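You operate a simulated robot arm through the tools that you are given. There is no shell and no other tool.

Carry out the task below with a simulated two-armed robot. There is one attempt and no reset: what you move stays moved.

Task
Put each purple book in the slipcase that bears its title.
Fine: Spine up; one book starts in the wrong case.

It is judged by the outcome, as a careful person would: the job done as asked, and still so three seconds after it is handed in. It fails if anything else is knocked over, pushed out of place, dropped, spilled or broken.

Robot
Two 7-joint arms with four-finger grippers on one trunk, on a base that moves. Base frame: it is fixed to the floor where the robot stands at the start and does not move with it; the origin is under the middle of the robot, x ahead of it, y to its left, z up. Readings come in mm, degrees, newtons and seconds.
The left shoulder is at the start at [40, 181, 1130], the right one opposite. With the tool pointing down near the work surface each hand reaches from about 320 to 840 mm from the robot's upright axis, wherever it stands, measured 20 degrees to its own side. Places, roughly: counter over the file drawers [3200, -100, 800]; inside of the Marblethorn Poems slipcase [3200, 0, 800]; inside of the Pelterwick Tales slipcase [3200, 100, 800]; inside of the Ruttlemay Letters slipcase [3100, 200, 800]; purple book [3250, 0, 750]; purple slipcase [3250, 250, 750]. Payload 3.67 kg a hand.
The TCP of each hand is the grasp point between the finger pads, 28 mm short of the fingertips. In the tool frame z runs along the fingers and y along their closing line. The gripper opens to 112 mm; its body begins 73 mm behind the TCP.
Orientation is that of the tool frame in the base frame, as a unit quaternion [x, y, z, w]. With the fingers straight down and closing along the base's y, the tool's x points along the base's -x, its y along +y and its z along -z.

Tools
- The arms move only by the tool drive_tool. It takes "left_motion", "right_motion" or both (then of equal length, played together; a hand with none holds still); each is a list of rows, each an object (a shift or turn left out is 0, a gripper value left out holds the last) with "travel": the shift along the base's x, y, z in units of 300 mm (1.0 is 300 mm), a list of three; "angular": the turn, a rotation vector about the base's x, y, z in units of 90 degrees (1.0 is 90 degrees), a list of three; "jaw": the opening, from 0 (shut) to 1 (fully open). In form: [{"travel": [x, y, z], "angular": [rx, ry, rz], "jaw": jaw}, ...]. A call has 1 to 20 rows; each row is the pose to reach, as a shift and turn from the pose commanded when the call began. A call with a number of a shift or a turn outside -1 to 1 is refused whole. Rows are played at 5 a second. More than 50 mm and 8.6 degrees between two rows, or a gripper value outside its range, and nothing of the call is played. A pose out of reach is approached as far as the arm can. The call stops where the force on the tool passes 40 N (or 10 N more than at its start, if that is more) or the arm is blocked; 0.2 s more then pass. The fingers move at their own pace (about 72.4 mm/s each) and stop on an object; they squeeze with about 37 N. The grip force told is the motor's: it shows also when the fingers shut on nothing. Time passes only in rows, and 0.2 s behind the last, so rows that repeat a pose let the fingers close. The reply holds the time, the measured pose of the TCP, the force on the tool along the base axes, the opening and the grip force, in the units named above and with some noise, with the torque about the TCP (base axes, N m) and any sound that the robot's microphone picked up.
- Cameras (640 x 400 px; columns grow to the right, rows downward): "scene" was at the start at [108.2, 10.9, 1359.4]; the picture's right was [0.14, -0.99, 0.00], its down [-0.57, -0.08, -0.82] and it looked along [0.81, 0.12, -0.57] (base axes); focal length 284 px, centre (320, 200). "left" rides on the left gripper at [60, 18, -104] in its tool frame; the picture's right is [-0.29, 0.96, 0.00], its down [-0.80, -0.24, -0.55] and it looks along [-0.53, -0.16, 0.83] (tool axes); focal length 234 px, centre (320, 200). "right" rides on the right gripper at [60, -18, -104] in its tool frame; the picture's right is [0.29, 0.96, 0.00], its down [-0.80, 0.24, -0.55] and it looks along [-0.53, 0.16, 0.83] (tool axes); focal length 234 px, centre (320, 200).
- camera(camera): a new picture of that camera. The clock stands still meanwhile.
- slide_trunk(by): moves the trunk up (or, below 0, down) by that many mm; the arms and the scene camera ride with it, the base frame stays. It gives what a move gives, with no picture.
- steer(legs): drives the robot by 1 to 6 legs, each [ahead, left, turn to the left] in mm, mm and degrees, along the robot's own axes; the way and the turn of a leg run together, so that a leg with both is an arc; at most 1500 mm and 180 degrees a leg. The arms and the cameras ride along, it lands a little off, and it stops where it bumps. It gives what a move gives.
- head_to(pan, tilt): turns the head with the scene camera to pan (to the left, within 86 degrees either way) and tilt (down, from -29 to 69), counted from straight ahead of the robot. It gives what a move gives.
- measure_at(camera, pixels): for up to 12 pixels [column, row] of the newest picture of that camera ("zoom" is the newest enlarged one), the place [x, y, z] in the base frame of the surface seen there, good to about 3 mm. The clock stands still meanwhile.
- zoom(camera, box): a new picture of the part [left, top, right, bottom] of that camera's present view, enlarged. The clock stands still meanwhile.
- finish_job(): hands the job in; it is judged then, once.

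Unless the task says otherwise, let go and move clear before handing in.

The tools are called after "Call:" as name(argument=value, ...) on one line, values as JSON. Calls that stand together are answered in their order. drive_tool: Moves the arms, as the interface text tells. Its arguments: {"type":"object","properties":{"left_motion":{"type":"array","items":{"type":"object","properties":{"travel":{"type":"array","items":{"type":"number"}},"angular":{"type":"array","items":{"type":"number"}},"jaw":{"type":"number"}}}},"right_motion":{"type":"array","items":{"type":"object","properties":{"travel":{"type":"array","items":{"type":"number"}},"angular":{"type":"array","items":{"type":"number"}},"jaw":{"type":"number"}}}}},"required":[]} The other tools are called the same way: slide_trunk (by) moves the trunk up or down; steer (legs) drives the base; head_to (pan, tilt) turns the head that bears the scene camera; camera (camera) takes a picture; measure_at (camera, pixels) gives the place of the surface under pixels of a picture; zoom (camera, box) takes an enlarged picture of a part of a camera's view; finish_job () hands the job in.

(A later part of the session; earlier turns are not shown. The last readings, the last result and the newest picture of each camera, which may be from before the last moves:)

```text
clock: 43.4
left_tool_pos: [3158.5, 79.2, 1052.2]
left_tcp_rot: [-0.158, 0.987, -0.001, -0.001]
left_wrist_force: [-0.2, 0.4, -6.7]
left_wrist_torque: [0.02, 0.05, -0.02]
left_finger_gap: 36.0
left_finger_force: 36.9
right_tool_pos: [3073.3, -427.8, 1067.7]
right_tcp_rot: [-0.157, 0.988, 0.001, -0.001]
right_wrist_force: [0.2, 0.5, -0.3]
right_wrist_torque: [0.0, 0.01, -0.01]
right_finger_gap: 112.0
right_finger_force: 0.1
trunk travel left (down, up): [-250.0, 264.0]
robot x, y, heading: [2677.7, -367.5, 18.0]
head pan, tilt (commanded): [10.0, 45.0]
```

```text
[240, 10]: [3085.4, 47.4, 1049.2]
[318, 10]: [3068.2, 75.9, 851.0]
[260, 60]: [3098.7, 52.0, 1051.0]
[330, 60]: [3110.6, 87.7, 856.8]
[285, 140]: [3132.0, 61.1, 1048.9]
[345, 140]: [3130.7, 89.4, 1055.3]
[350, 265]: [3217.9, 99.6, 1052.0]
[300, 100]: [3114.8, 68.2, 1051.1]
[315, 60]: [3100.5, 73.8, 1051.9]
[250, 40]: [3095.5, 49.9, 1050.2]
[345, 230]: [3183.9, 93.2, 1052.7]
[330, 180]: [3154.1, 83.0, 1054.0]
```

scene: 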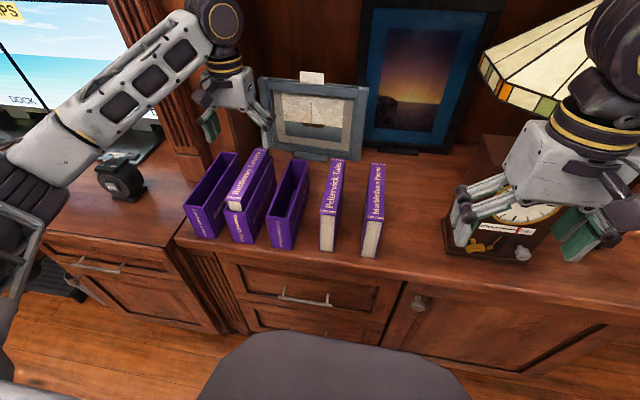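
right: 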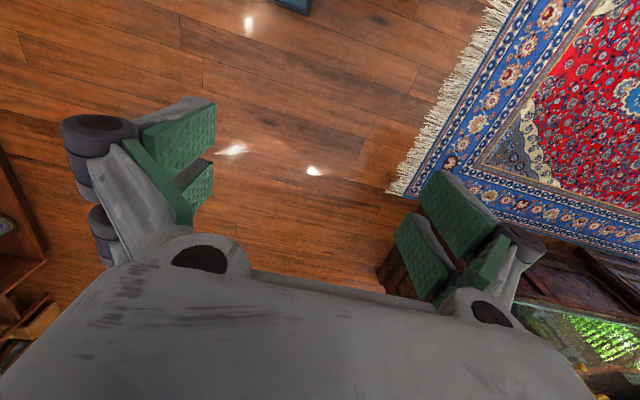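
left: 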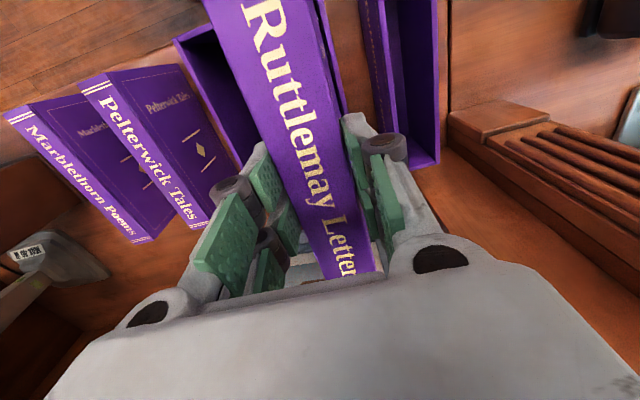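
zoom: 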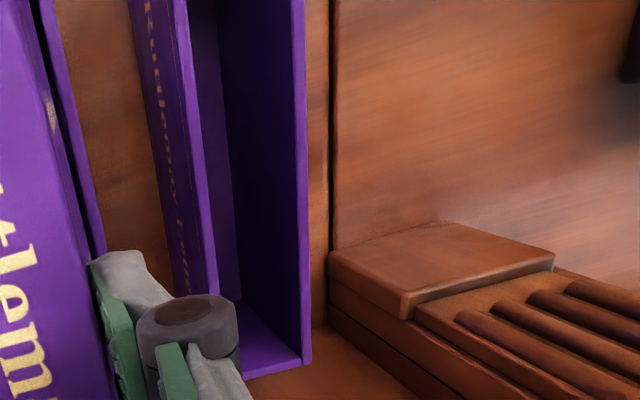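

Wrist camera puts the Ruttlemay case mid-line at lat≈-818 whereas the head camera gave ≈-823; I'll check the wrist camera's bias by measuring the held book's spine edges.

Call:
zoom(camera="left", box=[200, 0, 400, 125])

```text
3.20 times, centred on (300, 62) of left
```

zoom: 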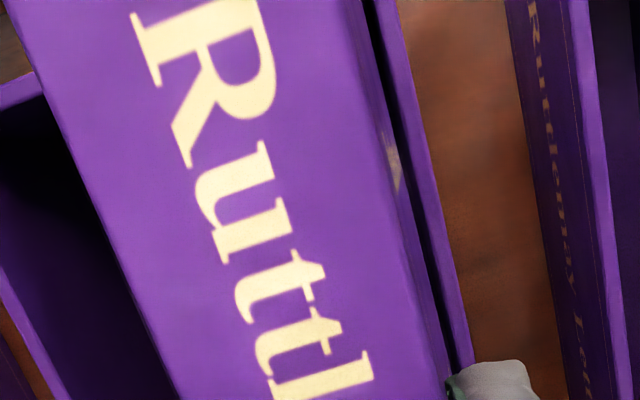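

Call:
measure_at(camera="zoom", pixels=[[40, 66], [100, 198], [160, 325], [352, 60], [378, 180], [408, 300], [395, 40], [420, 150], [445, 260], [12, 300], [45, 365], [20, 92]])

```text
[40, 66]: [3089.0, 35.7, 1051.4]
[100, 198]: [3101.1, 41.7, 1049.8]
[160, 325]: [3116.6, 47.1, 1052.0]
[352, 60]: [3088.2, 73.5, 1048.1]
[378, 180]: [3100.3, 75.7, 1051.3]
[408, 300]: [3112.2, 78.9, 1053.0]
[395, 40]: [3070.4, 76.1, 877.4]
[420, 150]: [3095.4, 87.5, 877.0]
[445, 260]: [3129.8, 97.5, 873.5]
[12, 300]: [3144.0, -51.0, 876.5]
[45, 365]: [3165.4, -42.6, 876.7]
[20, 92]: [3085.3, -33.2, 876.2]
```

Comparing the held book's edges (mid ≈-922.9 by wrist camera) with the TCP (≈-921), the wrist camera is good to ~2 mm, so the Ruttlemay case mid-line is ≈-817 in TCP terms. I'll shift the book 104 mm left, trim yaw −0.4°, and lower to ~10 mm above the rim to check alignment.

Call:
drive_tool(left_motion=[{"travel": [-0.036, 0.109, 0.0]}, {"travel": [-0.073, 0.219, 0.0], "angular": [0, 0, -0.0045]}, {"travel": [-0.109, 0.328, 0.0], "angular": [0, 0, -0.0045]}, {"travel": [-0.109, 0.328, -0.05], "angular": [0, 0, -0.0045]}, {"travel": [-0.109, 0.328, -0.08], "angular": [0, 0, -0.0045]}, {"travel": [-0.109, 0.328, -0.08], "angular": [0, 0, -0.0045]}])

Call:
zoom(camera="scene", box=[152, 110, 280, 190])

Call:
camera(camera="left")

```text
clock: 44.8
left_tool_pos: [3124.6, 177.0, 1028.6]
left_tcp_rot: [-0.154, 0.988, 0.001, 0.001]
left_wrist_force: [-0.8, 0.3, -6.1]
left_wrist_torque: [-0.03, -0.01, 0.01]
left_finger_gap: 36.1
left_finger_force: 37.2
right_tool_pos: [3073.6, -427.7, 1067.0]
right_tcp_rot: [-0.159, 0.987, 0.0, 0.0]
right_wrist_force: [0.7, 0.3, -0.9]
right_wrist_torque: [-0.01, 0.04, 0.02]
right_finger_gap: 112.1
right_finger_force: 0.1
trunk travel left (down, up): [-250.0, 264.0]
robot x, y, heading: [2676.1, -367.5, 18.1]
head pan, tilt (commanded): [10.0, 45.0]
```

```text
5.00 times, centred on (216, 150) of scene
```

zoom: 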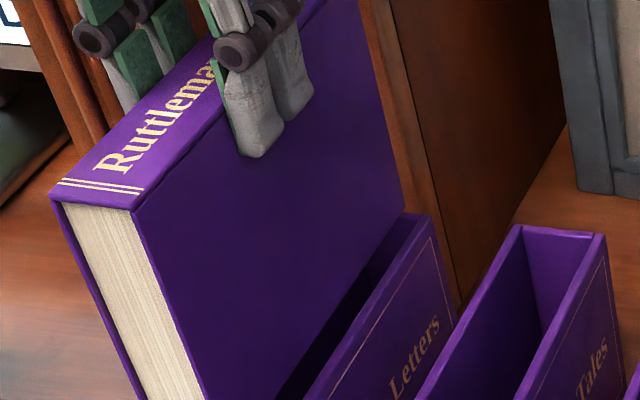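

```text
taken
```

left: 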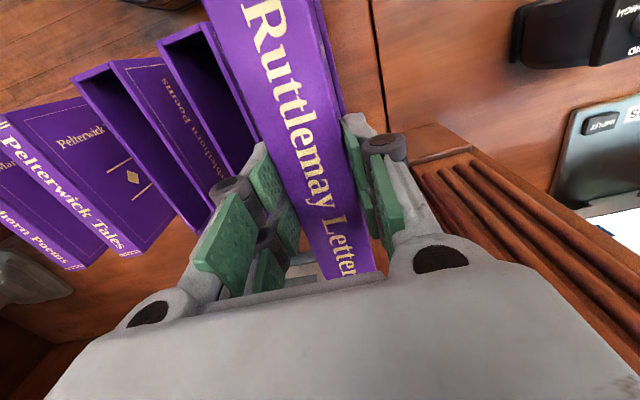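

TCP now at lat≈-818, s≈3021, book bottom ~10 mm above the rim. I'll zoom lower on the book bottom and case front.

Call:
zoom(camera="scene", box=[162, 155, 258, 215])

Call:
zoom(camera="left", box=[200, 0, 400, 125])

```text
6.67 times, centred on (210, 185) of scene
```

zoom: 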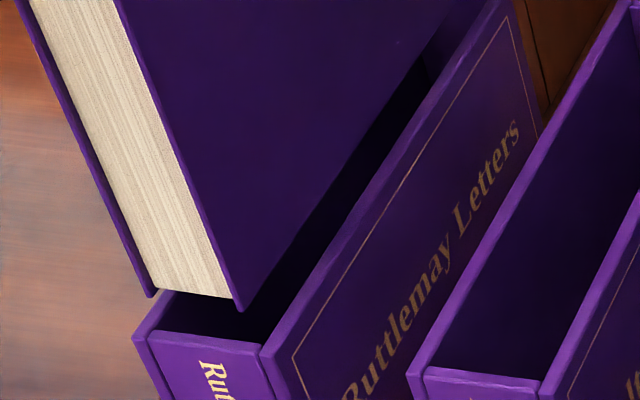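

```text
3.20 times, centred on (300, 62) of left
```

zoom: 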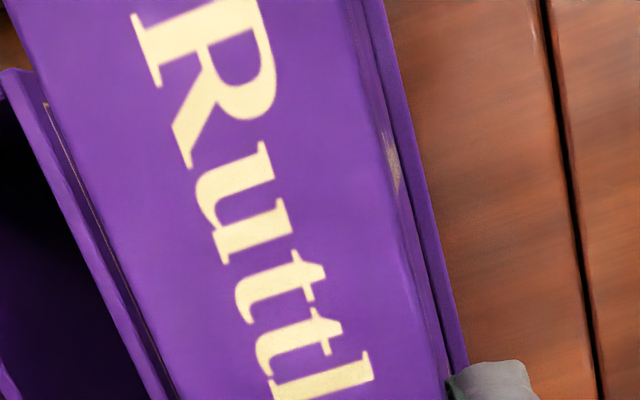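

In the zoom, projecting the book bottom (150,297)–(240,308) straight down lands it centred between the case walls (~11 px ≈ 4 mm each side) and inside the front wall. I'll lower 35 mm and check force.

Call:
drive_tool(left_motion=[{"travel": [0, 0, -0.03]}, {"travel": [0, 0, -0.06]}, {"travel": [0, 0, -0.09]}, {"travel": [0, 0, -0.117]}])

Call:
zoom(camera="scene", box=[152, 130, 280, 210])

```text
clock: 45.8
left_tool_pos: [3121.6, 177.0, 997.2]
left_tcp_rot: [-0.154, 0.988, 0.001, 0.0]
left_wrist_force: [0.2, 4.5, 32.8]
left_wrist_torque: [1.21, 0.26, -0.41]
left_finger_gap: 36.6
left_finger_force: 37.1
right_tool_pos: [3071.8, -429.2, 1067.8]
right_tcp_rot: [-0.158, 0.987, 0.001, 0.001]
right_wrist_force: [-0.3, -0.1, -0.2]
right_wrist_torque: [0.0, 0.02, 0.02]
right_finger_gap: 112.2
right_finger_force: 0.0
trunk travel left (down, up): [-250.0, 264.0]
robot x, y, heading: [2676.4, -370.7, 18.1]
head pan, tilt (commanded): [10.0, 45.0]
```

```text
5.00 times, centred on (216, 170) of scene
```

zoom: 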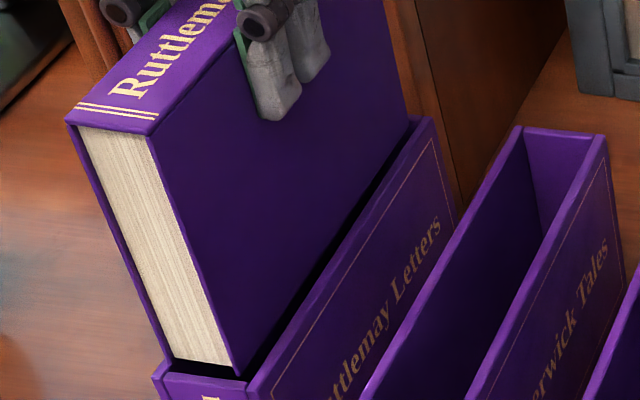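

Force rose to 33 N up and the page-bottom line (172,357)–(235,368) is still visible at rim level: the book seems caught on a wall. I'll measure the book's top height and look closer before pushing any more.

Call:
measure_at(camera="zoom", pixels=[[90, 115], [140, 125], [130, 90], [175, 355], [228, 362], [160, 378], [245, 382], [240, 376], [300, 340], [270, 350]])

Call:
zoom(camera="scene", box=[168, 185, 232, 225])

Call:
camera(camera="left")

```text
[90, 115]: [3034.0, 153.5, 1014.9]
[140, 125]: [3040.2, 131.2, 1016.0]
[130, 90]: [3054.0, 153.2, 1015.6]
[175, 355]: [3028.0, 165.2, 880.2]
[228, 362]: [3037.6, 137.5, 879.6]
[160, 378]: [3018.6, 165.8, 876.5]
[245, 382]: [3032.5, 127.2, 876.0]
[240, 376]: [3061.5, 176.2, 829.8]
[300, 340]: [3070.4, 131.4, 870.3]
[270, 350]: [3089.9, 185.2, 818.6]
```

```text
10.00 times, centred on (200, 205) of scene
```

zoom: 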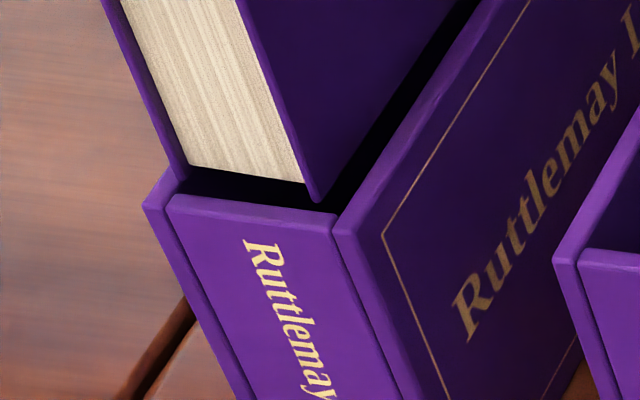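

```text
taken
```

left: 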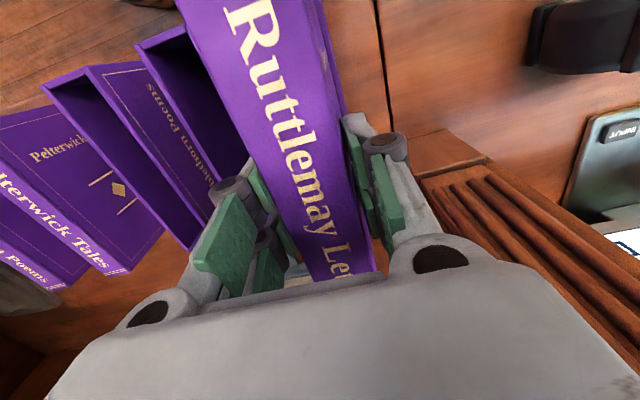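

The 10× zoom shows the left cover resting on the case's left wall (165,175) with ~6.5 mm gap on the right, and the book slid ~20 mm up in the grip; so the head camera's mid-line (-823) was right. I'll raise 14 mm and shift right 4.5 mm, then look.

Call:
drive_tool(left_motion=[{"travel": [0, 0, 0.025]}, {"travel": [0, 0, 0.045]}, {"travel": [0.0047, -0.0143, 0.045]}, {"travel": [0.0047, -0.0143, 0.045]}])

Call:
zoom(camera="scene", box=[168, 185, 232, 225])

Call:
zoom(camera="scene", box=[152, 110, 280, 190])

```text
clock: 46.8
left_tool_pos: [3126.0, 172.7, 1005.9]
left_tcp_rot: [-0.154, 0.988, 0.0, -0.001]
left_wrist_force: [0.6, -0.4, -6.8]
left_wrist_torque: [0.01, 0.04, -0.01]
left_finger_gap: 36.0
left_finger_force: 37.0
right_tool_pos: [3075.0, -427.6, 1066.8]
right_tcp_rot: [-0.158, 0.987, 0.0, -0.001]
right_wrist_force: [-0.7, -0.9, -0.4]
right_wrist_torque: [-0.03, 0.0, -0.04]
right_finger_gap: 112.3
right_finger_force: 0.0
trunk travel left (down, up): [-250.0, 264.0]
robot x, y, heading: [2680.9, -369.7, 18.4]
head pan, tilt (commanded): [10.0, 45.0]
```

```text
10.00 times, centred on (200, 205) of scene
```

zoom: 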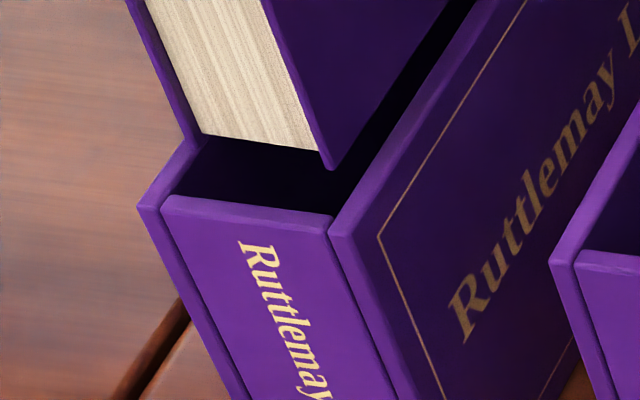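

```text
5.00 times, centred on (216, 150) of scene
```

zoom: 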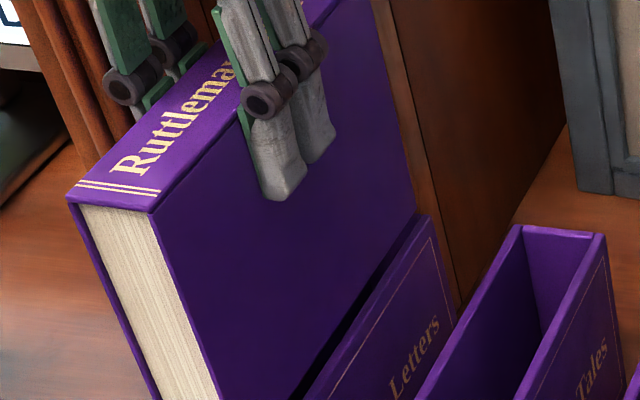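

Now the gap looks a bit large on the left at the front; the rear needs checking too. I'll zoom on the rear and middle of the book/right-wall gap.

Call:
zoom(camera="scene", box=[200, 145, 264, 185])

Call:
zoom(camera="left", box=[160, 0, 400, 150])

```text
10.00 times, centred on (232, 165) of scene
```

zoom: 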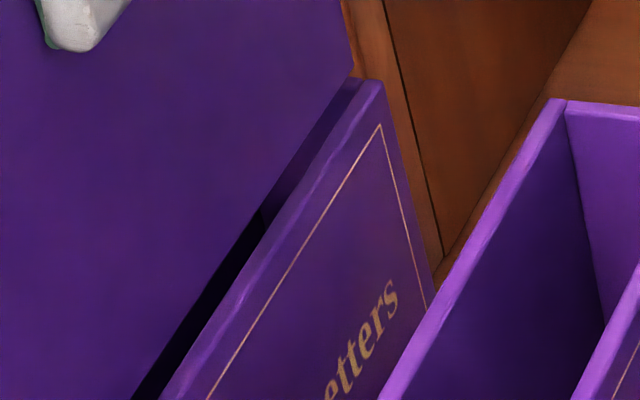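

```text
2.67 times, centred on (280, 75) of left
```

zoom: 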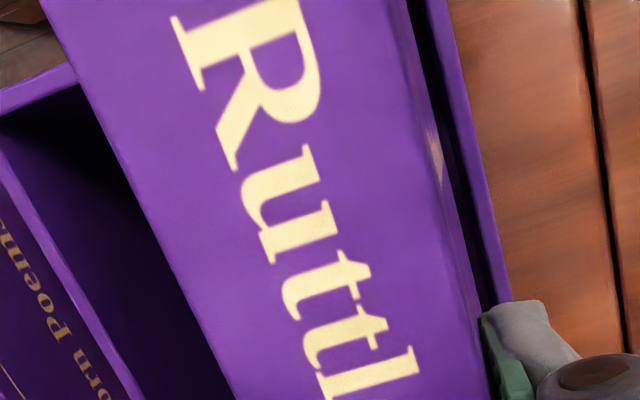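

I'll measure points on the book's right face and the case's right wall top to get the relative yaw and offset directly from the same camera.

Call:
zoom(camera="scene", box=[168, 135, 264, 195])

```text
6.67 times, centred on (216, 165) of scene
```

zoom: 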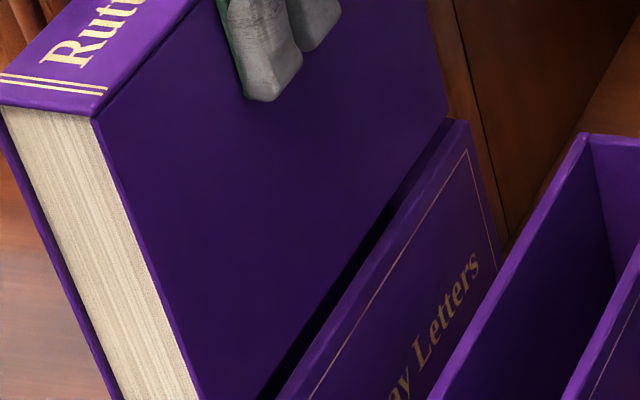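

Call:
measure_at(camera="zoom", pixels=[[110, 120], [170, 260], [215, 380], [200, 130], [230, 250], [280, 330], [300, 180], [340, 250], [370, 110], [390, 180], [430, 100], [435, 120]])

Call:
measure_at(camera="zoom", pixels=[[456, 128], [440, 150], [420, 182], [400, 213], [380, 245], [360, 277], [340, 308], [320, 340], [300, 372], [288, 392], [585, 140], [520, 245]])

```text
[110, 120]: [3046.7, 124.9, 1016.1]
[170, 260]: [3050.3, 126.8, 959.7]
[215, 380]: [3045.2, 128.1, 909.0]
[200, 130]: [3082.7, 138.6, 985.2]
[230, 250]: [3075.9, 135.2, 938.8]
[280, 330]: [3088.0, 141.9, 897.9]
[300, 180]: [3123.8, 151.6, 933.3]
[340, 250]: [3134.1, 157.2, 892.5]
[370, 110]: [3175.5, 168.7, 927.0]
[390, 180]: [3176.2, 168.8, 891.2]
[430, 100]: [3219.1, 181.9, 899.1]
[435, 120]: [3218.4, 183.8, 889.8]
```

```text
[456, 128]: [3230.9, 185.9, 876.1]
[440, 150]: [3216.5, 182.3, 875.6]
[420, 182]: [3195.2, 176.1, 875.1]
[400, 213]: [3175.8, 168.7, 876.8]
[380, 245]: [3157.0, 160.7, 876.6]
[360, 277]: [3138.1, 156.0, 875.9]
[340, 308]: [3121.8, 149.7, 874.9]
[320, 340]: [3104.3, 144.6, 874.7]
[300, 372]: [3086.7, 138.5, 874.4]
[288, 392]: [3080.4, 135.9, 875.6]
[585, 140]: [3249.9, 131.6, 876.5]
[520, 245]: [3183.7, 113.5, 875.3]
```

Analysis: the book's right face sits over the right wall (rear ≈-2.5 mm, front ≈0), so it needs ~3.4 mm left and ~0.9° counter-clockwise turn. I'll apply that and look again.

Call:
drive_tool(left_motion=[{"travel": [-0.0036, 0.0108, 0.0], "angular": [0, 0, 0.01]}, {"travel": [-0.0036, 0.0108, 0.0], "angular": [0, 0, 0.01]}])

Call:
zoom(camera="scene", box=[168, 185, 232, 225])

Call:
zoom(camera="scene", box=[200, 145, 264, 185])

```text
clock: 47.4
left_tool_pos: [3124.9, 174.4, 1007.6]
left_tcp_rot: [-0.161, 0.987, 0.0, -0.001]
left_wrist_force: [0.0, 0.0, -6.3]
left_wrist_torque: [-0.03, 0.03, -0.02]
left_finger_gap: 36.0
left_finger_force: 36.7
right_tool_pos: [3072.9, -427.5, 1065.2]
right_tcp_rot: [-0.158, 0.987, -0.001, -0.001]
right_wrist_force: [-0.3, -0.2, 0.2]
right_wrist_torque: [-0.01, 0.01, 0.01]
right_finger_gap: 112.0
right_finger_force: 0.0
trunk travel left (down, up): [-250.0, 264.0]
robot x, y, heading: [2676.3, -368.3, 18.2]
head pan, tilt (commanded): [10.0, 45.0]
```

```text
10.00 times, centred on (200, 205) of scene
```

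zoom: 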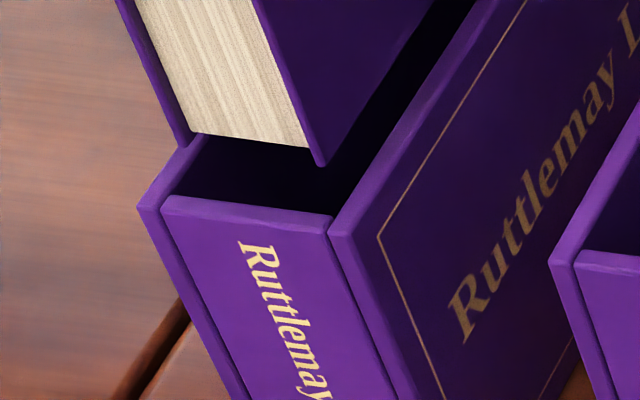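

```text
10.00 times, centred on (232, 165) of scene
```

zoom: 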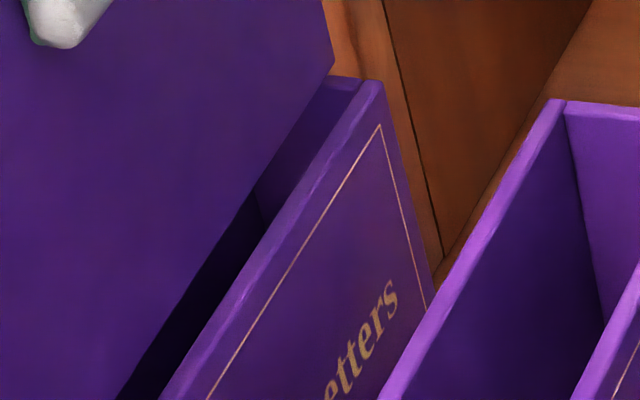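

After this correction, projected gaps are ≈3–4 mm on the right and ≈2.7 mm on the left. I'll lower slowly 25 mm and watch the force.

Call:
drive_tool(left_motion=[{"travel": [0, 0, -0.02]}, {"travel": [0, 0, -0.04]}, {"travel": [0, 0, -0.06]}, {"travel": [0, 0, -0.083]}])

Call:
zoom(camera="scene", box=[152, 130, 280, 210])

```text
clock: 48.4
left_tool_pos: [3124.0, 176.4, 982.5]
left_tcp_rot: [-0.162, 0.987, 0.0, 0.0]
left_wrist_force: [-2.0, 0.3, 3.9]
left_wrist_torque: [0.77, -0.67, 0.38]
left_finger_gap: 35.7
left_finger_force: 37.0
right_tool_pos: [3074.0, -429.1, 1066.4]
right_tcp_rot: [-0.158, 0.987, 0.0, 0.0]
right_wrist_force: [-0.3, -0.8, 0.0]
right_wrist_torque: [0.01, -0.02, -0.01]
right_finger_gap: 112.0
right_finger_force: 0.0
trunk travel left (down, up): [-250.0, 264.0]
robot x, y, heading: [2676.5, -369.9, 18.2]
head pan, tilt (commanded): [10.0, 45.0]
```

```text
5.00 times, centred on (216, 170) of scene
```

zoom: 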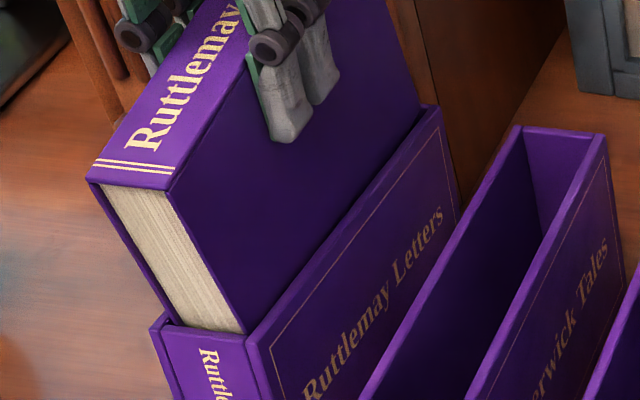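

The book has entered the case, with only light rubbing (~10 N). I'll continue lowering in small steps.

Call:
drive_tool(left_motion=[{"travel": [0, 0, -0.02]}, {"travel": [0, 0, -0.04]}, {"travel": [0, 0, -0.06]}, {"travel": [0, 0, -0.083]}])

Call:
zoom(camera="scene", box=[152, 130, 280, 210])

```text
clock: 49.4
left_tool_pos: [3123.4, 174.6, 956.8]
left_tcp_rot: [-0.163, 0.987, 0.0, -0.001]
left_wrist_force: [-3.5, -0.6, 3.3]
left_wrist_torque: [0.04, -0.69, -0.07]
left_finger_gap: 36.0
left_finger_force: 37.2
right_tool_pos: [3073.8, -428.3, 1065.7]
right_tcp_rot: [-0.158, 0.987, 0.001, 0.0]
right_wrist_force: [1.0, 0.1, 0.1]
right_wrist_torque: [-0.01, -0.02, 0.03]
right_finger_gap: 111.7
right_finger_force: 0.1
trunk travel left (down, up): [-250.0, 264.0]
robot x, y, heading: [2678.1, -364.0, 18.3]
head pan, tilt (commanded): [10.0, 45.0]
```

```text
5.00 times, centred on (216, 170) of scene
```

zoom: 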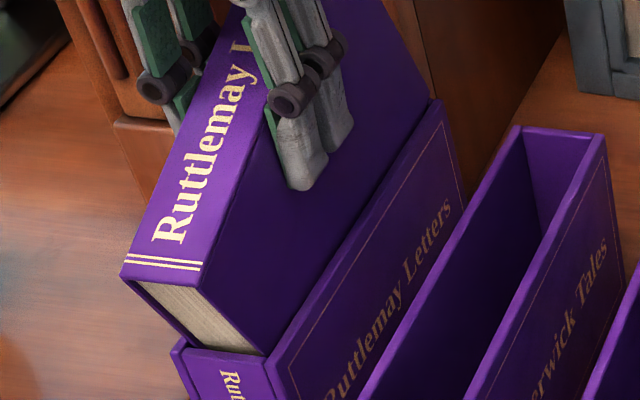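

The Ruttlemay case itself seems to have shifted in view (front corner from (152,325) to (172,345)). I'll look at the whole area before doing more.

Call:
zoom(camera="scene", box=[144, 120, 304, 260])

Call:
zoom(camera="scene", box=[168, 185, 248, 235])

```text
2.86 times, centred on (224, 190) of scene
```

zoom: 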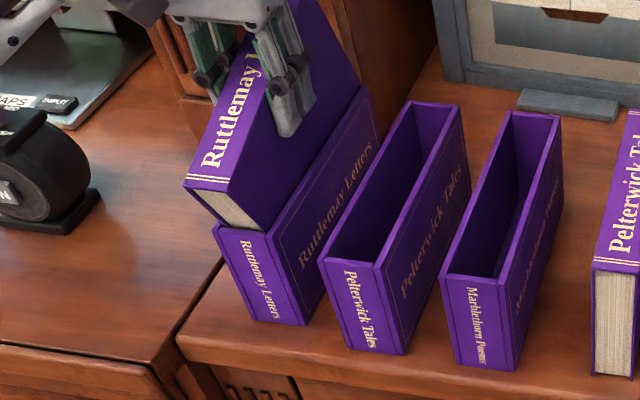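

```text
8.00 times, centred on (208, 210) of scene
```

zoom: 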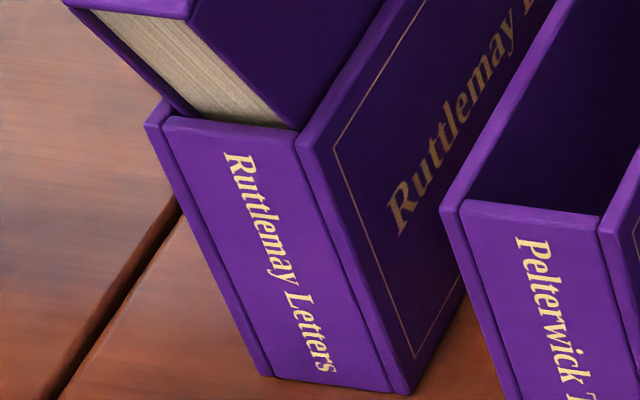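

The case looks to have been displaced or tilted. I'll measure its corner points in 3D to see how.

Call:
measure_at(camera="zoom", pixels=[[170, 125], [290, 140], [165, 112], [262, 365], [385, 385], [230, 240], [350, 260], [310, 150], [440, 20], [395, 340], [460, 280], [420, 396]])

Call:
zoom(camera="scene", box=[200, 130, 264, 170])

Call:
camera(camera="left")

```text
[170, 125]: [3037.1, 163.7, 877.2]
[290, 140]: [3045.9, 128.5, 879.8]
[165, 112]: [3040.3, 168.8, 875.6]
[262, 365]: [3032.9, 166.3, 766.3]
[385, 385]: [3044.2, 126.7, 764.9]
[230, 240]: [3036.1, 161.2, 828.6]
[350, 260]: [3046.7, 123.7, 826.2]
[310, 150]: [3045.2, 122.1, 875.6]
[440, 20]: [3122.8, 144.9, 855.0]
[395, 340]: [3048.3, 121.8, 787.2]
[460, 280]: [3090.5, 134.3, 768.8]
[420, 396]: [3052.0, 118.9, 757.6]
```

```text
10.00 times, centred on (232, 150) of scene
```

zoom: 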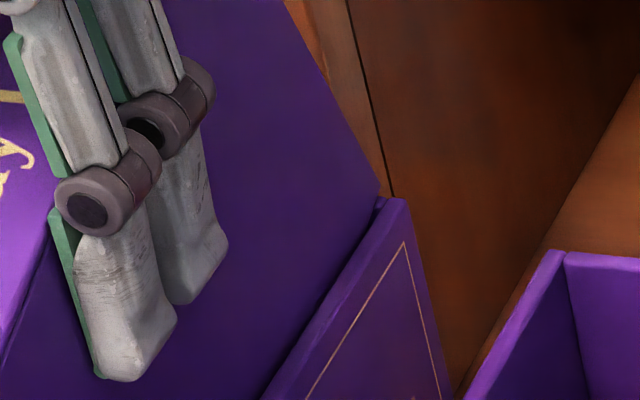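

```text
taken
```

left: 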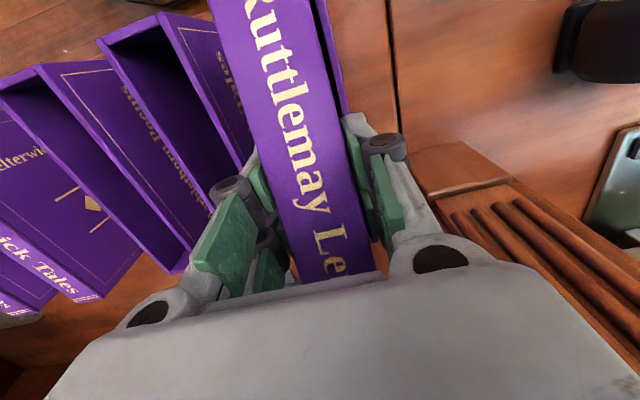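

The case is still upright at z≈760–877 but has slid back ~20 mm in depth (front now s≈2938 vs 2915). I'll check whether the book is pitched in the grip.

Call:
measure_at(camera="left", pixels=[[240, 15], [290, 15], [270, 80], [300, 120], [320, 180], [340, 225], [350, 260], [320, 265], [335, 30], [325, 10]])

Call:
zoom(camera="scene", box=[152, 130, 280, 210])

```text
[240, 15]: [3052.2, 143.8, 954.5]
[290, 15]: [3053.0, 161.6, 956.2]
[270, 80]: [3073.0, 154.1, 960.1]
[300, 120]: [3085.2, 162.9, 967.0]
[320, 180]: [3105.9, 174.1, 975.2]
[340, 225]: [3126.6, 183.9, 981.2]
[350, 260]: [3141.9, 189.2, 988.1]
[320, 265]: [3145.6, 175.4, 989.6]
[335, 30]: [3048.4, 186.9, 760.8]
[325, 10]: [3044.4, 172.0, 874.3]
```

```text
5.00 times, centred on (216, 170) of scene
```

zoom: 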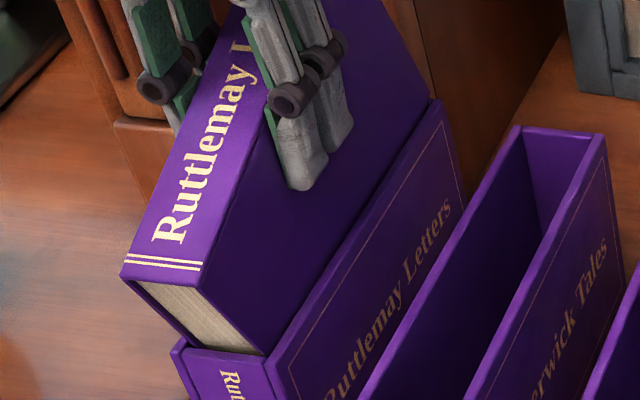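

The book has pitched ~19.5° in the grip (spine z 954 at front, 989 at rear): its rear bottom caught on the back wall and pushed the case back. I'll lift it straight out, watching that the case stays down.

Call:
drive_tool(left_motion=[{"travel": [0, 0, 0.03]}, {"travel": [0, 0, 0.07]}, {"travel": [0, 0, 0.12]}, {"travel": [0, 0, 0.18]}, {"travel": [0, 0, 0.24]}, {"travel": [0, 0, 0.3]}])

Call:
zoom(camera="scene", box=[144, 100, 304, 240])

Call:
camera(camera="left")

```text
clock: 50.8
left_tool_pos: [3124.6, 176.2, 1046.4]
left_tcp_rot: [-0.163, 0.987, 0.0, 0.0]
left_wrist_force: [-0.1, -0.2, -6.6]
left_wrist_torque: [0.02, 0.07, -0.02]
left_finger_gap: 35.9
left_finger_force: 37.1
right_tool_pos: [3073.5, -428.5, 1067.2]
right_tcp_rot: [-0.158, 0.987, 0.0, 0.001]
right_wrist_force: [0.2, 0.2, 1.0]
right_wrist_torque: [0.01, -0.01, -0.01]
right_finger_gap: 111.9
right_finger_force: 0.2
trunk travel left (down, up): [-250.0, 264.0]
robot x, y, heading: [2678.8, -368.6, 18.2]
head pan, tilt (commanded): [10.0, 45.0]
```

```text
2.86 times, centred on (224, 170) of scene
```

zoom: 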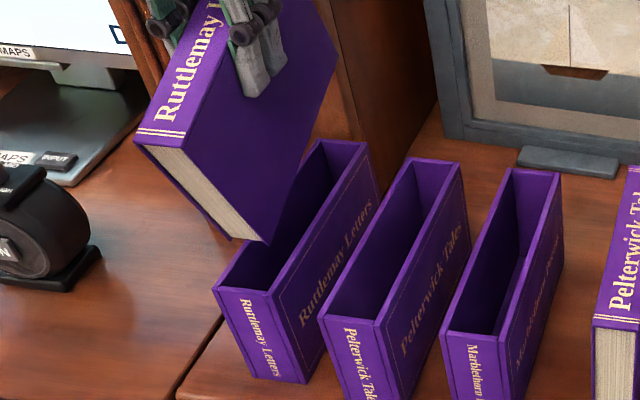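

```text
taken
```

left: 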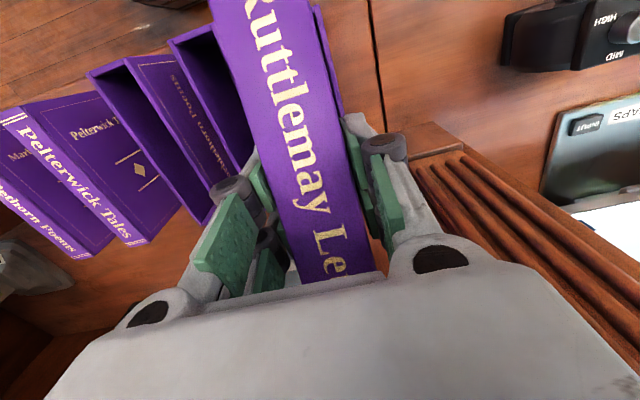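

The case stayed down. To level the book I'll press it gently flat on a free counter patch and re-grip; I'll measure the free patch left of the cases, the device and the pillar.

Call:
measure_at(camera="zoom", pixels=[[100, 300], [150, 330], [40, 330], [190, 300], [210, 290], [130, 240], [98, 262], [60, 285], [140, 70], [115, 90], [150, 200], [30, 300]])

Call:
camera(camera="scene")

```text
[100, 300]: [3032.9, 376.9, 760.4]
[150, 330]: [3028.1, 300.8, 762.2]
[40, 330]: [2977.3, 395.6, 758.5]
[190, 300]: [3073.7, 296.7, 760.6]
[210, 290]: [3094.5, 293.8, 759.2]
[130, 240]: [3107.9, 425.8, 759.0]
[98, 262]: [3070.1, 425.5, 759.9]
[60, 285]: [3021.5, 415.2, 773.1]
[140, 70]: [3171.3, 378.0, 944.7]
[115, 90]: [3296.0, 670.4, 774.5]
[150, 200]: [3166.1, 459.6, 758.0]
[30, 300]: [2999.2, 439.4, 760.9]
```

```text
taken
```

scene: 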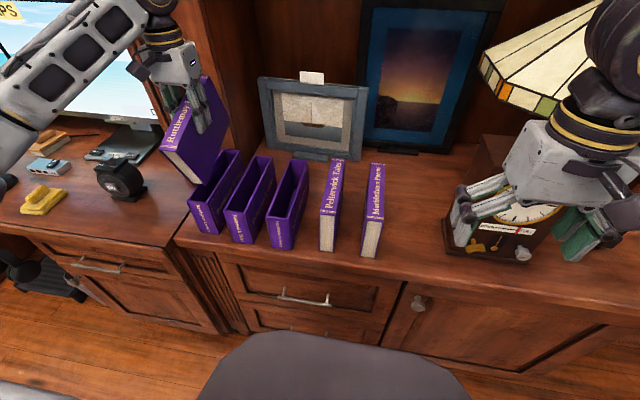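

I'll measure the left counter's front edge and the pillar to pick a safe set-down spot.

Call:
measure_at(camera="scene", pixels=[[130, 232], [130, 238], [150, 236], [160, 242], [170, 225], [183, 10], [195, 20], [215, 100], [226, 145], [235, 60], [205, 60], [150, 215]])

Call:
measure_at(camera="left", pixels=[[420, 140], [440, 130], [460, 145], [440, 165], [500, 200], [470, 165], [550, 240], [440, 200], [500, 120], [520, 50], [580, 180], [400, 60]])

```text
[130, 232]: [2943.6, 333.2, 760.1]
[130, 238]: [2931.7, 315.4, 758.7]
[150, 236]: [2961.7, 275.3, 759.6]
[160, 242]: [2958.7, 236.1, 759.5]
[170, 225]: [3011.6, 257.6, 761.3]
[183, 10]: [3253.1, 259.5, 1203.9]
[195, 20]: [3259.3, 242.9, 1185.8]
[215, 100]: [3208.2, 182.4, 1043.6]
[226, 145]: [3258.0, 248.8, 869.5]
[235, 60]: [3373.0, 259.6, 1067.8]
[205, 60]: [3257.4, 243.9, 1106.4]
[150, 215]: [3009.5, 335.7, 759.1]
```

```text
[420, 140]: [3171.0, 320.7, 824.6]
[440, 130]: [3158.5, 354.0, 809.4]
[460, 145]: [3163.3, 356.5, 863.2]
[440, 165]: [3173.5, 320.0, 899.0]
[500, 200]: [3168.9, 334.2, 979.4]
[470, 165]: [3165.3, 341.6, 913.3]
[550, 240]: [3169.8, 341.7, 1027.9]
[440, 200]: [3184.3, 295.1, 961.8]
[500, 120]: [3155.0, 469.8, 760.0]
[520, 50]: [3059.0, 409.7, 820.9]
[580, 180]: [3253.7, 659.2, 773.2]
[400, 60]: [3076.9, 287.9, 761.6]
```

The pillar front at s≈3112 (lat −700) limits the spot, so I'll move the book forward/left over the free patch (lat≈−700), tilting the gripper 12° to partly level the book.

Call:
drive_tool(left_motion=[{"travel": [-0.095, -0.0316, 0]}, {"travel": [-0.19, -0.063, 0]}, {"travel": [-0.2325, 0.065, 0]}, {"travel": [-0.275, 0.193, 0]}, {"travel": [-0.3175, 0.321, 0]}, {"travel": [-0.3175, 0.321, 0], "angular": [-0.021, 0.0633, 0]}, {"travel": [-0.3175, 0.321, 0], "angular": [-0.0421, 0.1265, 0]}, {"travel": [-0.3175, 0.321, 0], "angular": [-0.0421, 0.1265, 0]}])

Call:
camera(camera="scene")

Call:
camera(camera="left")

```text
clock: 52.6
left_tool_pos: [3026.4, 273.1, 1045.5]
left_tcp_rot: [-0.163, 0.981, -0.017, -0.105]
left_wrist_force: [-1.2, -0.8, -5.9]
left_wrist_torque: [0.03, -0.02, -0.01]
left_finger_gap: 35.6
left_finger_force: 36.9
right_tool_pos: [3072.9, -427.6, 1067.4]
right_tcp_rot: [-0.158, 0.987, 0.0, 0.0]
right_wrist_force: [-0.2, -0.2, 0.1]
right_wrist_torque: [0.0, -0.02, -0.02]
right_finger_gap: 111.7
right_finger_force: 0.1
trunk travel left (down, up): [-250.0, 264.0]
robot x, y, heading: [2676.2, -366.8, 18.2]
head pan, tilt (commanded): [10.0, 45.0]
```

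```text
taken
```

scene: 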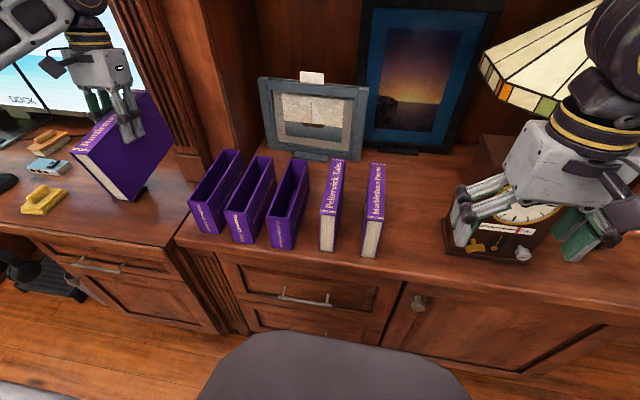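

```text
taken
```

left: 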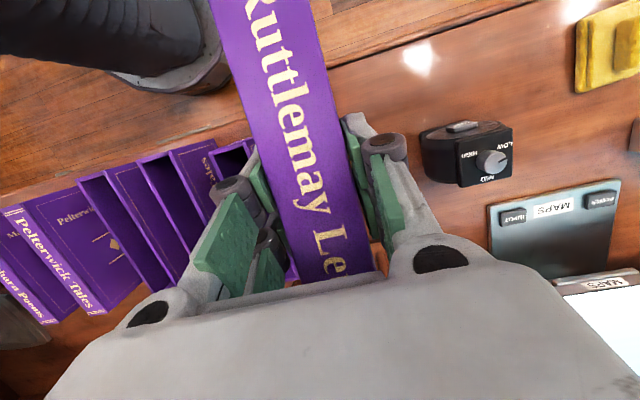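

The scene view shows the book over the clear patch between pillar, device and cases. I'll lower to just above the counter.

Call:
drive_tool(left_motion=[{"travel": [0.02, 0.007, -0.12]}, {"travel": [0.04, 0.014, -0.25]}, {"travel": [0.0633, 0.021, -0.38]}, {"travel": [0.0633, 0.021, -0.47]}, {"travel": [0.0633, 0.021, -0.49]}])

Call:
zoom(camera="scene", box=[60, 60, 252, 240])

```text
clock: 53.8
left_tool_pos: [3046.9, 278.5, 901.2]
left_tcp_rot: [-0.161, 0.981, -0.016, -0.103]
left_wrist_force: [0.2, -0.4, -6.1]
left_wrist_torque: [0.04, -0.03, 0.03]
left_finger_gap: 35.9
left_finger_force: 36.6
right_tool_pos: [3072.4, -428.5, 1066.8]
right_tcp_rot: [-0.158, 0.987, 0.0, -0.001]
right_wrist_force: [0.3, -0.2, 0.5]
right_wrist_torque: [0.02, -0.02, 0.0]
right_finger_gap: 112.0
right_finger_force: 0.0
trunk travel left (down, up): [-250.0, 264.0]
robot x, y, heading: [2675.8, -364.7, 18.1]
head pan, tilt (commanded): [10.0, 45.0]
```

```text
2.22 times, centred on (156, 150) of scene
```

zoom: 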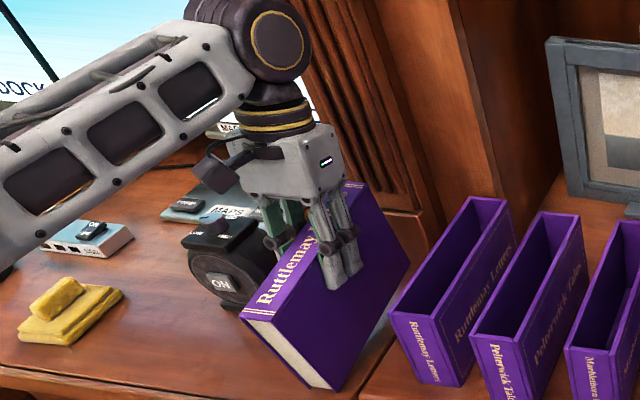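

The book hovers ~10 mm over the patch, clear of pillar, device and cases. I'll press down slowly so it levels on the counter.

Call:
drive_tool(left_motion=[{"travel": [0, 0, -0.013]}, {"travel": [0, 0, -0.026]}, {"travel": [0, 0, -0.039]}, {"travel": [0, 0, -0.052]}, {"travel": [0, 0, -0.065]}, {"travel": [0, 0, -0.075]}])

Call:
zoom(camera="scene", box=[100, 110, 228, 230])

```text
clock: 55.2
left_tool_pos: [3048.6, 278.6, 880.5]
left_tcp_rot: [-0.162, 0.981, -0.016, -0.103]
left_wrist_force: [8.0, 2.8, 13.5]
left_wrist_torque: [-0.34, 0.88, 0.05]
left_finger_gap: 35.8
left_finger_force: 37.4
right_tool_pos: [3073.9, -428.9, 1066.8]
right_tcp_rot: [-0.158, 0.987, 0.0, 0.0]
right_wrist_force: [-0.4, 1.0, -0.5]
right_wrist_torque: [-0.01, 0.02, -0.04]
right_finger_gap: 112.1
right_finger_force: 0.1
trunk travel left (down, up): [-250.0, 264.0]
robot x, y, heading: [2676.8, -367.0, 18.2]
head pan, tilt (commanded): [10.0, 45.0]
```

```text
3.33 times, centred on (164, 170) of scene
```

zoom: 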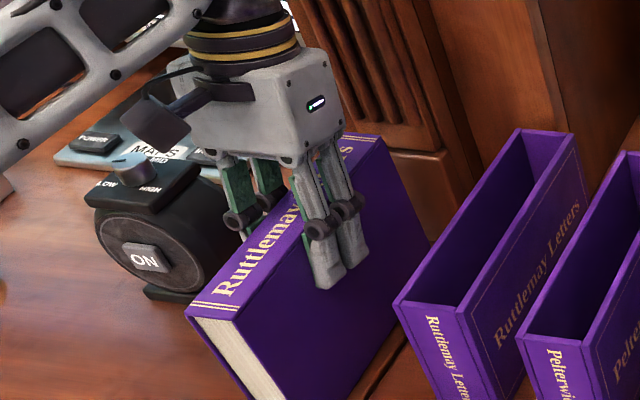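

Contact force is ~20 N and the book is rotating flat. I'll continue a few more millimetres.

Call:
drive_tool(left_motion=[{"travel": [0, 0, -0.007]}, {"travel": [0, 0, -0.014]}, {"travel": [0, 0, -0.02]}, {"travel": [0, 0, -0.026]}])

Call:
zoom(camera="scene", box=[110, 130, 238, 250])

Call:
camera(camera="left")

```text
clock: 56.2
left_tool_pos: [3047.3, 277.8, 875.1]
left_tcp_rot: [-0.162, 0.982, -0.015, -0.1]
left_wrist_force: [2.1, 3.8, 33.6]
left_wrist_torque: [-0.1, 0.04, -0.87]
left_finger_gap: 36.1
left_finger_force: 37.2
right_tool_pos: [3071.3, -430.6, 1068.4]
right_tcp_rot: [-0.158, 0.987, 0.001, 0.001]
right_wrist_force: [0.1, 0.0, 0.3]
right_wrist_torque: [0.03, 0.03, 0.01]
right_finger_gap: 112.1
right_finger_force: 0.1
trunk travel left (down, up): [-250.0, 264.0]
robot x, y, heading: [2680.3, -369.8, 18.2]
head pan, tilt (commanded): [10.0, 45.0]
```

```text
3.33 times, centred on (174, 190) of scene
```

zoom: 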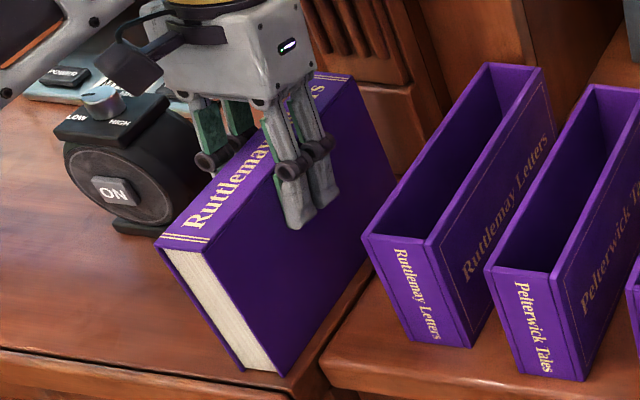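

```text
taken
```

left: 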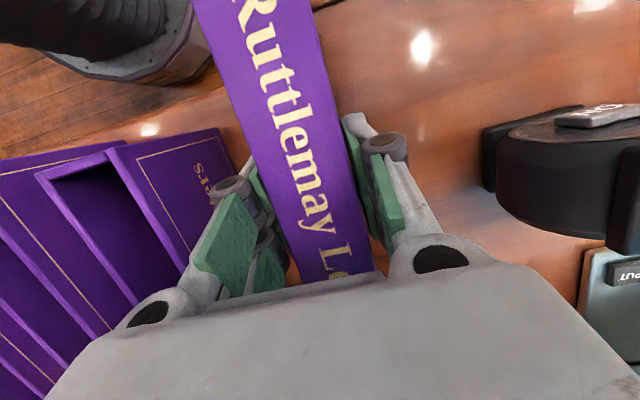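

The book now sits flat (33 N with no tipping torque). I'll verify the spine level before opening.

Call:
measure_at(camera="zoom", pixels=[[170, 240], [205, 245], [215, 190], [330, 85], [345, 78], [245, 365], [285, 372], [385, 140], [230, 210], [300, 375]])

```text
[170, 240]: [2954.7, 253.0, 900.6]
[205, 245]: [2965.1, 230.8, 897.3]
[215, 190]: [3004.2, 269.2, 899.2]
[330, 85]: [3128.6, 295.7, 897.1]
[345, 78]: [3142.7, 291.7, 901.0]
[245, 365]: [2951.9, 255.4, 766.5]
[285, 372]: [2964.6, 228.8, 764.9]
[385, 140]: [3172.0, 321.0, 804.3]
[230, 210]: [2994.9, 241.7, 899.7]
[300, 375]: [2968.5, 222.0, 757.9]
```

The spine is level at z≈899. I'll open, rise clear, and untilt the gripper.

Call:
drive_tool(left_motion=[{"travel": [0, 0, 0.008], "jaw": 0.45}, {"travel": [0, 0, 0.008], "jaw": 0.7}, {"travel": [0, 0, 0.008], "jaw": 0.8}, {"travel": [0, 0, 0.1], "jaw": 0.8}, {"travel": [0, 0, 0.25], "jaw": 0.8}, {"travel": [0, 0, 0.3], "angular": [0.021, -0.0633, 0], "jaw": 0.8}, {"travel": [0, 0, 0.3], "angular": [0.0421, -0.1265, 0], "jaw": 0.8}, {"travel": [0, 0, 0.3], "angular": [0.0421, -0.1265, 0], "jaw": 0.8}])

Call:
camera(camera="left")

Call:
camera(camera="scene")

```text
clock: 58.0
left_tool_pos: [3049.2, 279.1, 961.0]
left_tcp_rot: [-0.163, 0.987, 0.0, 0.0]
left_wrist_force: [0.0, -0.1, 0.8]
left_wrist_torque: [0.01, 0.03, 0.03]
left_finger_gap: 89.6
left_finger_force: 0.1
right_tool_pos: [3073.6, -428.2, 1066.1]
right_tcp_rot: [-0.158, 0.987, -0.001, -0.001]
right_wrist_force: [0.4, 0.0, 0.3]
right_wrist_torque: [-0.01, 0.01, 0.0]
right_finger_gap: 111.9
right_finger_force: 0.2
trunk travel left (down, up): [-250.0, 264.0]
robot x, y, heading: [2678.4, -368.4, 18.4]
head pan, tilt (commanded): [10.0, 45.0]
```

```text
taken
```

left: 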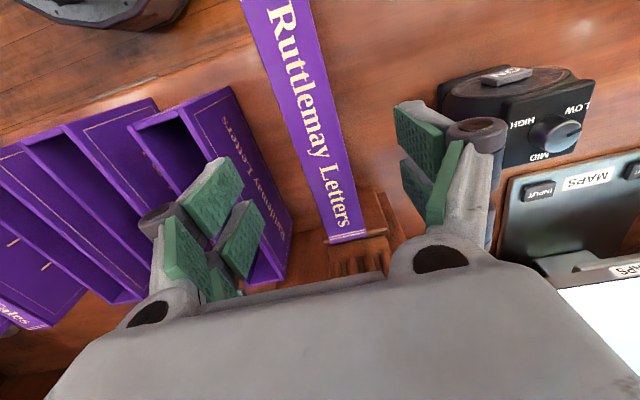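

```text
taken
```

scene: 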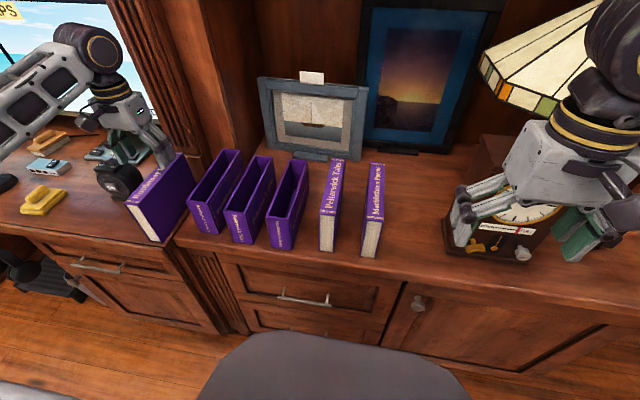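

The book stands level on its own. With a clear view, I'll measure the Ruttlemay case's inner walls carefully from the head camera.

Call:
zoom(camera="scene", box=[176, 145, 272, 205])

Call:
zoom(camera="scene", box=[120, 150, 216, 210])

```text
6.67 times, centred on (224, 175) of scene
```

zoom: 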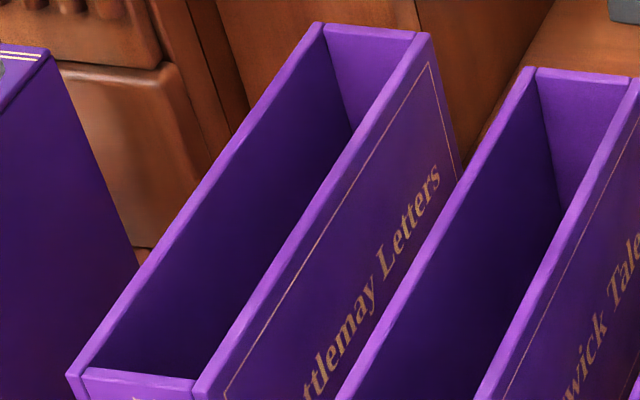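

```text
6.67 times, centred on (168, 180) of scene
```

zoom: 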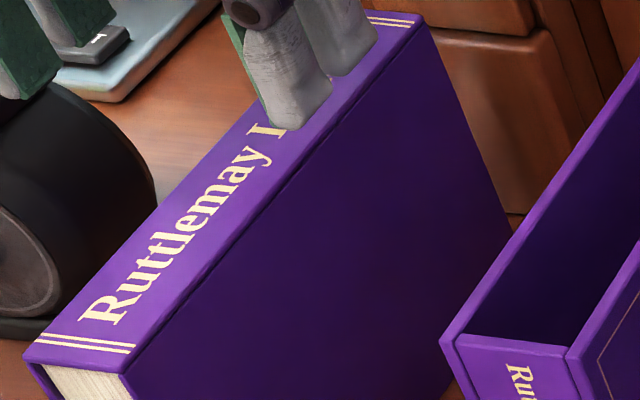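

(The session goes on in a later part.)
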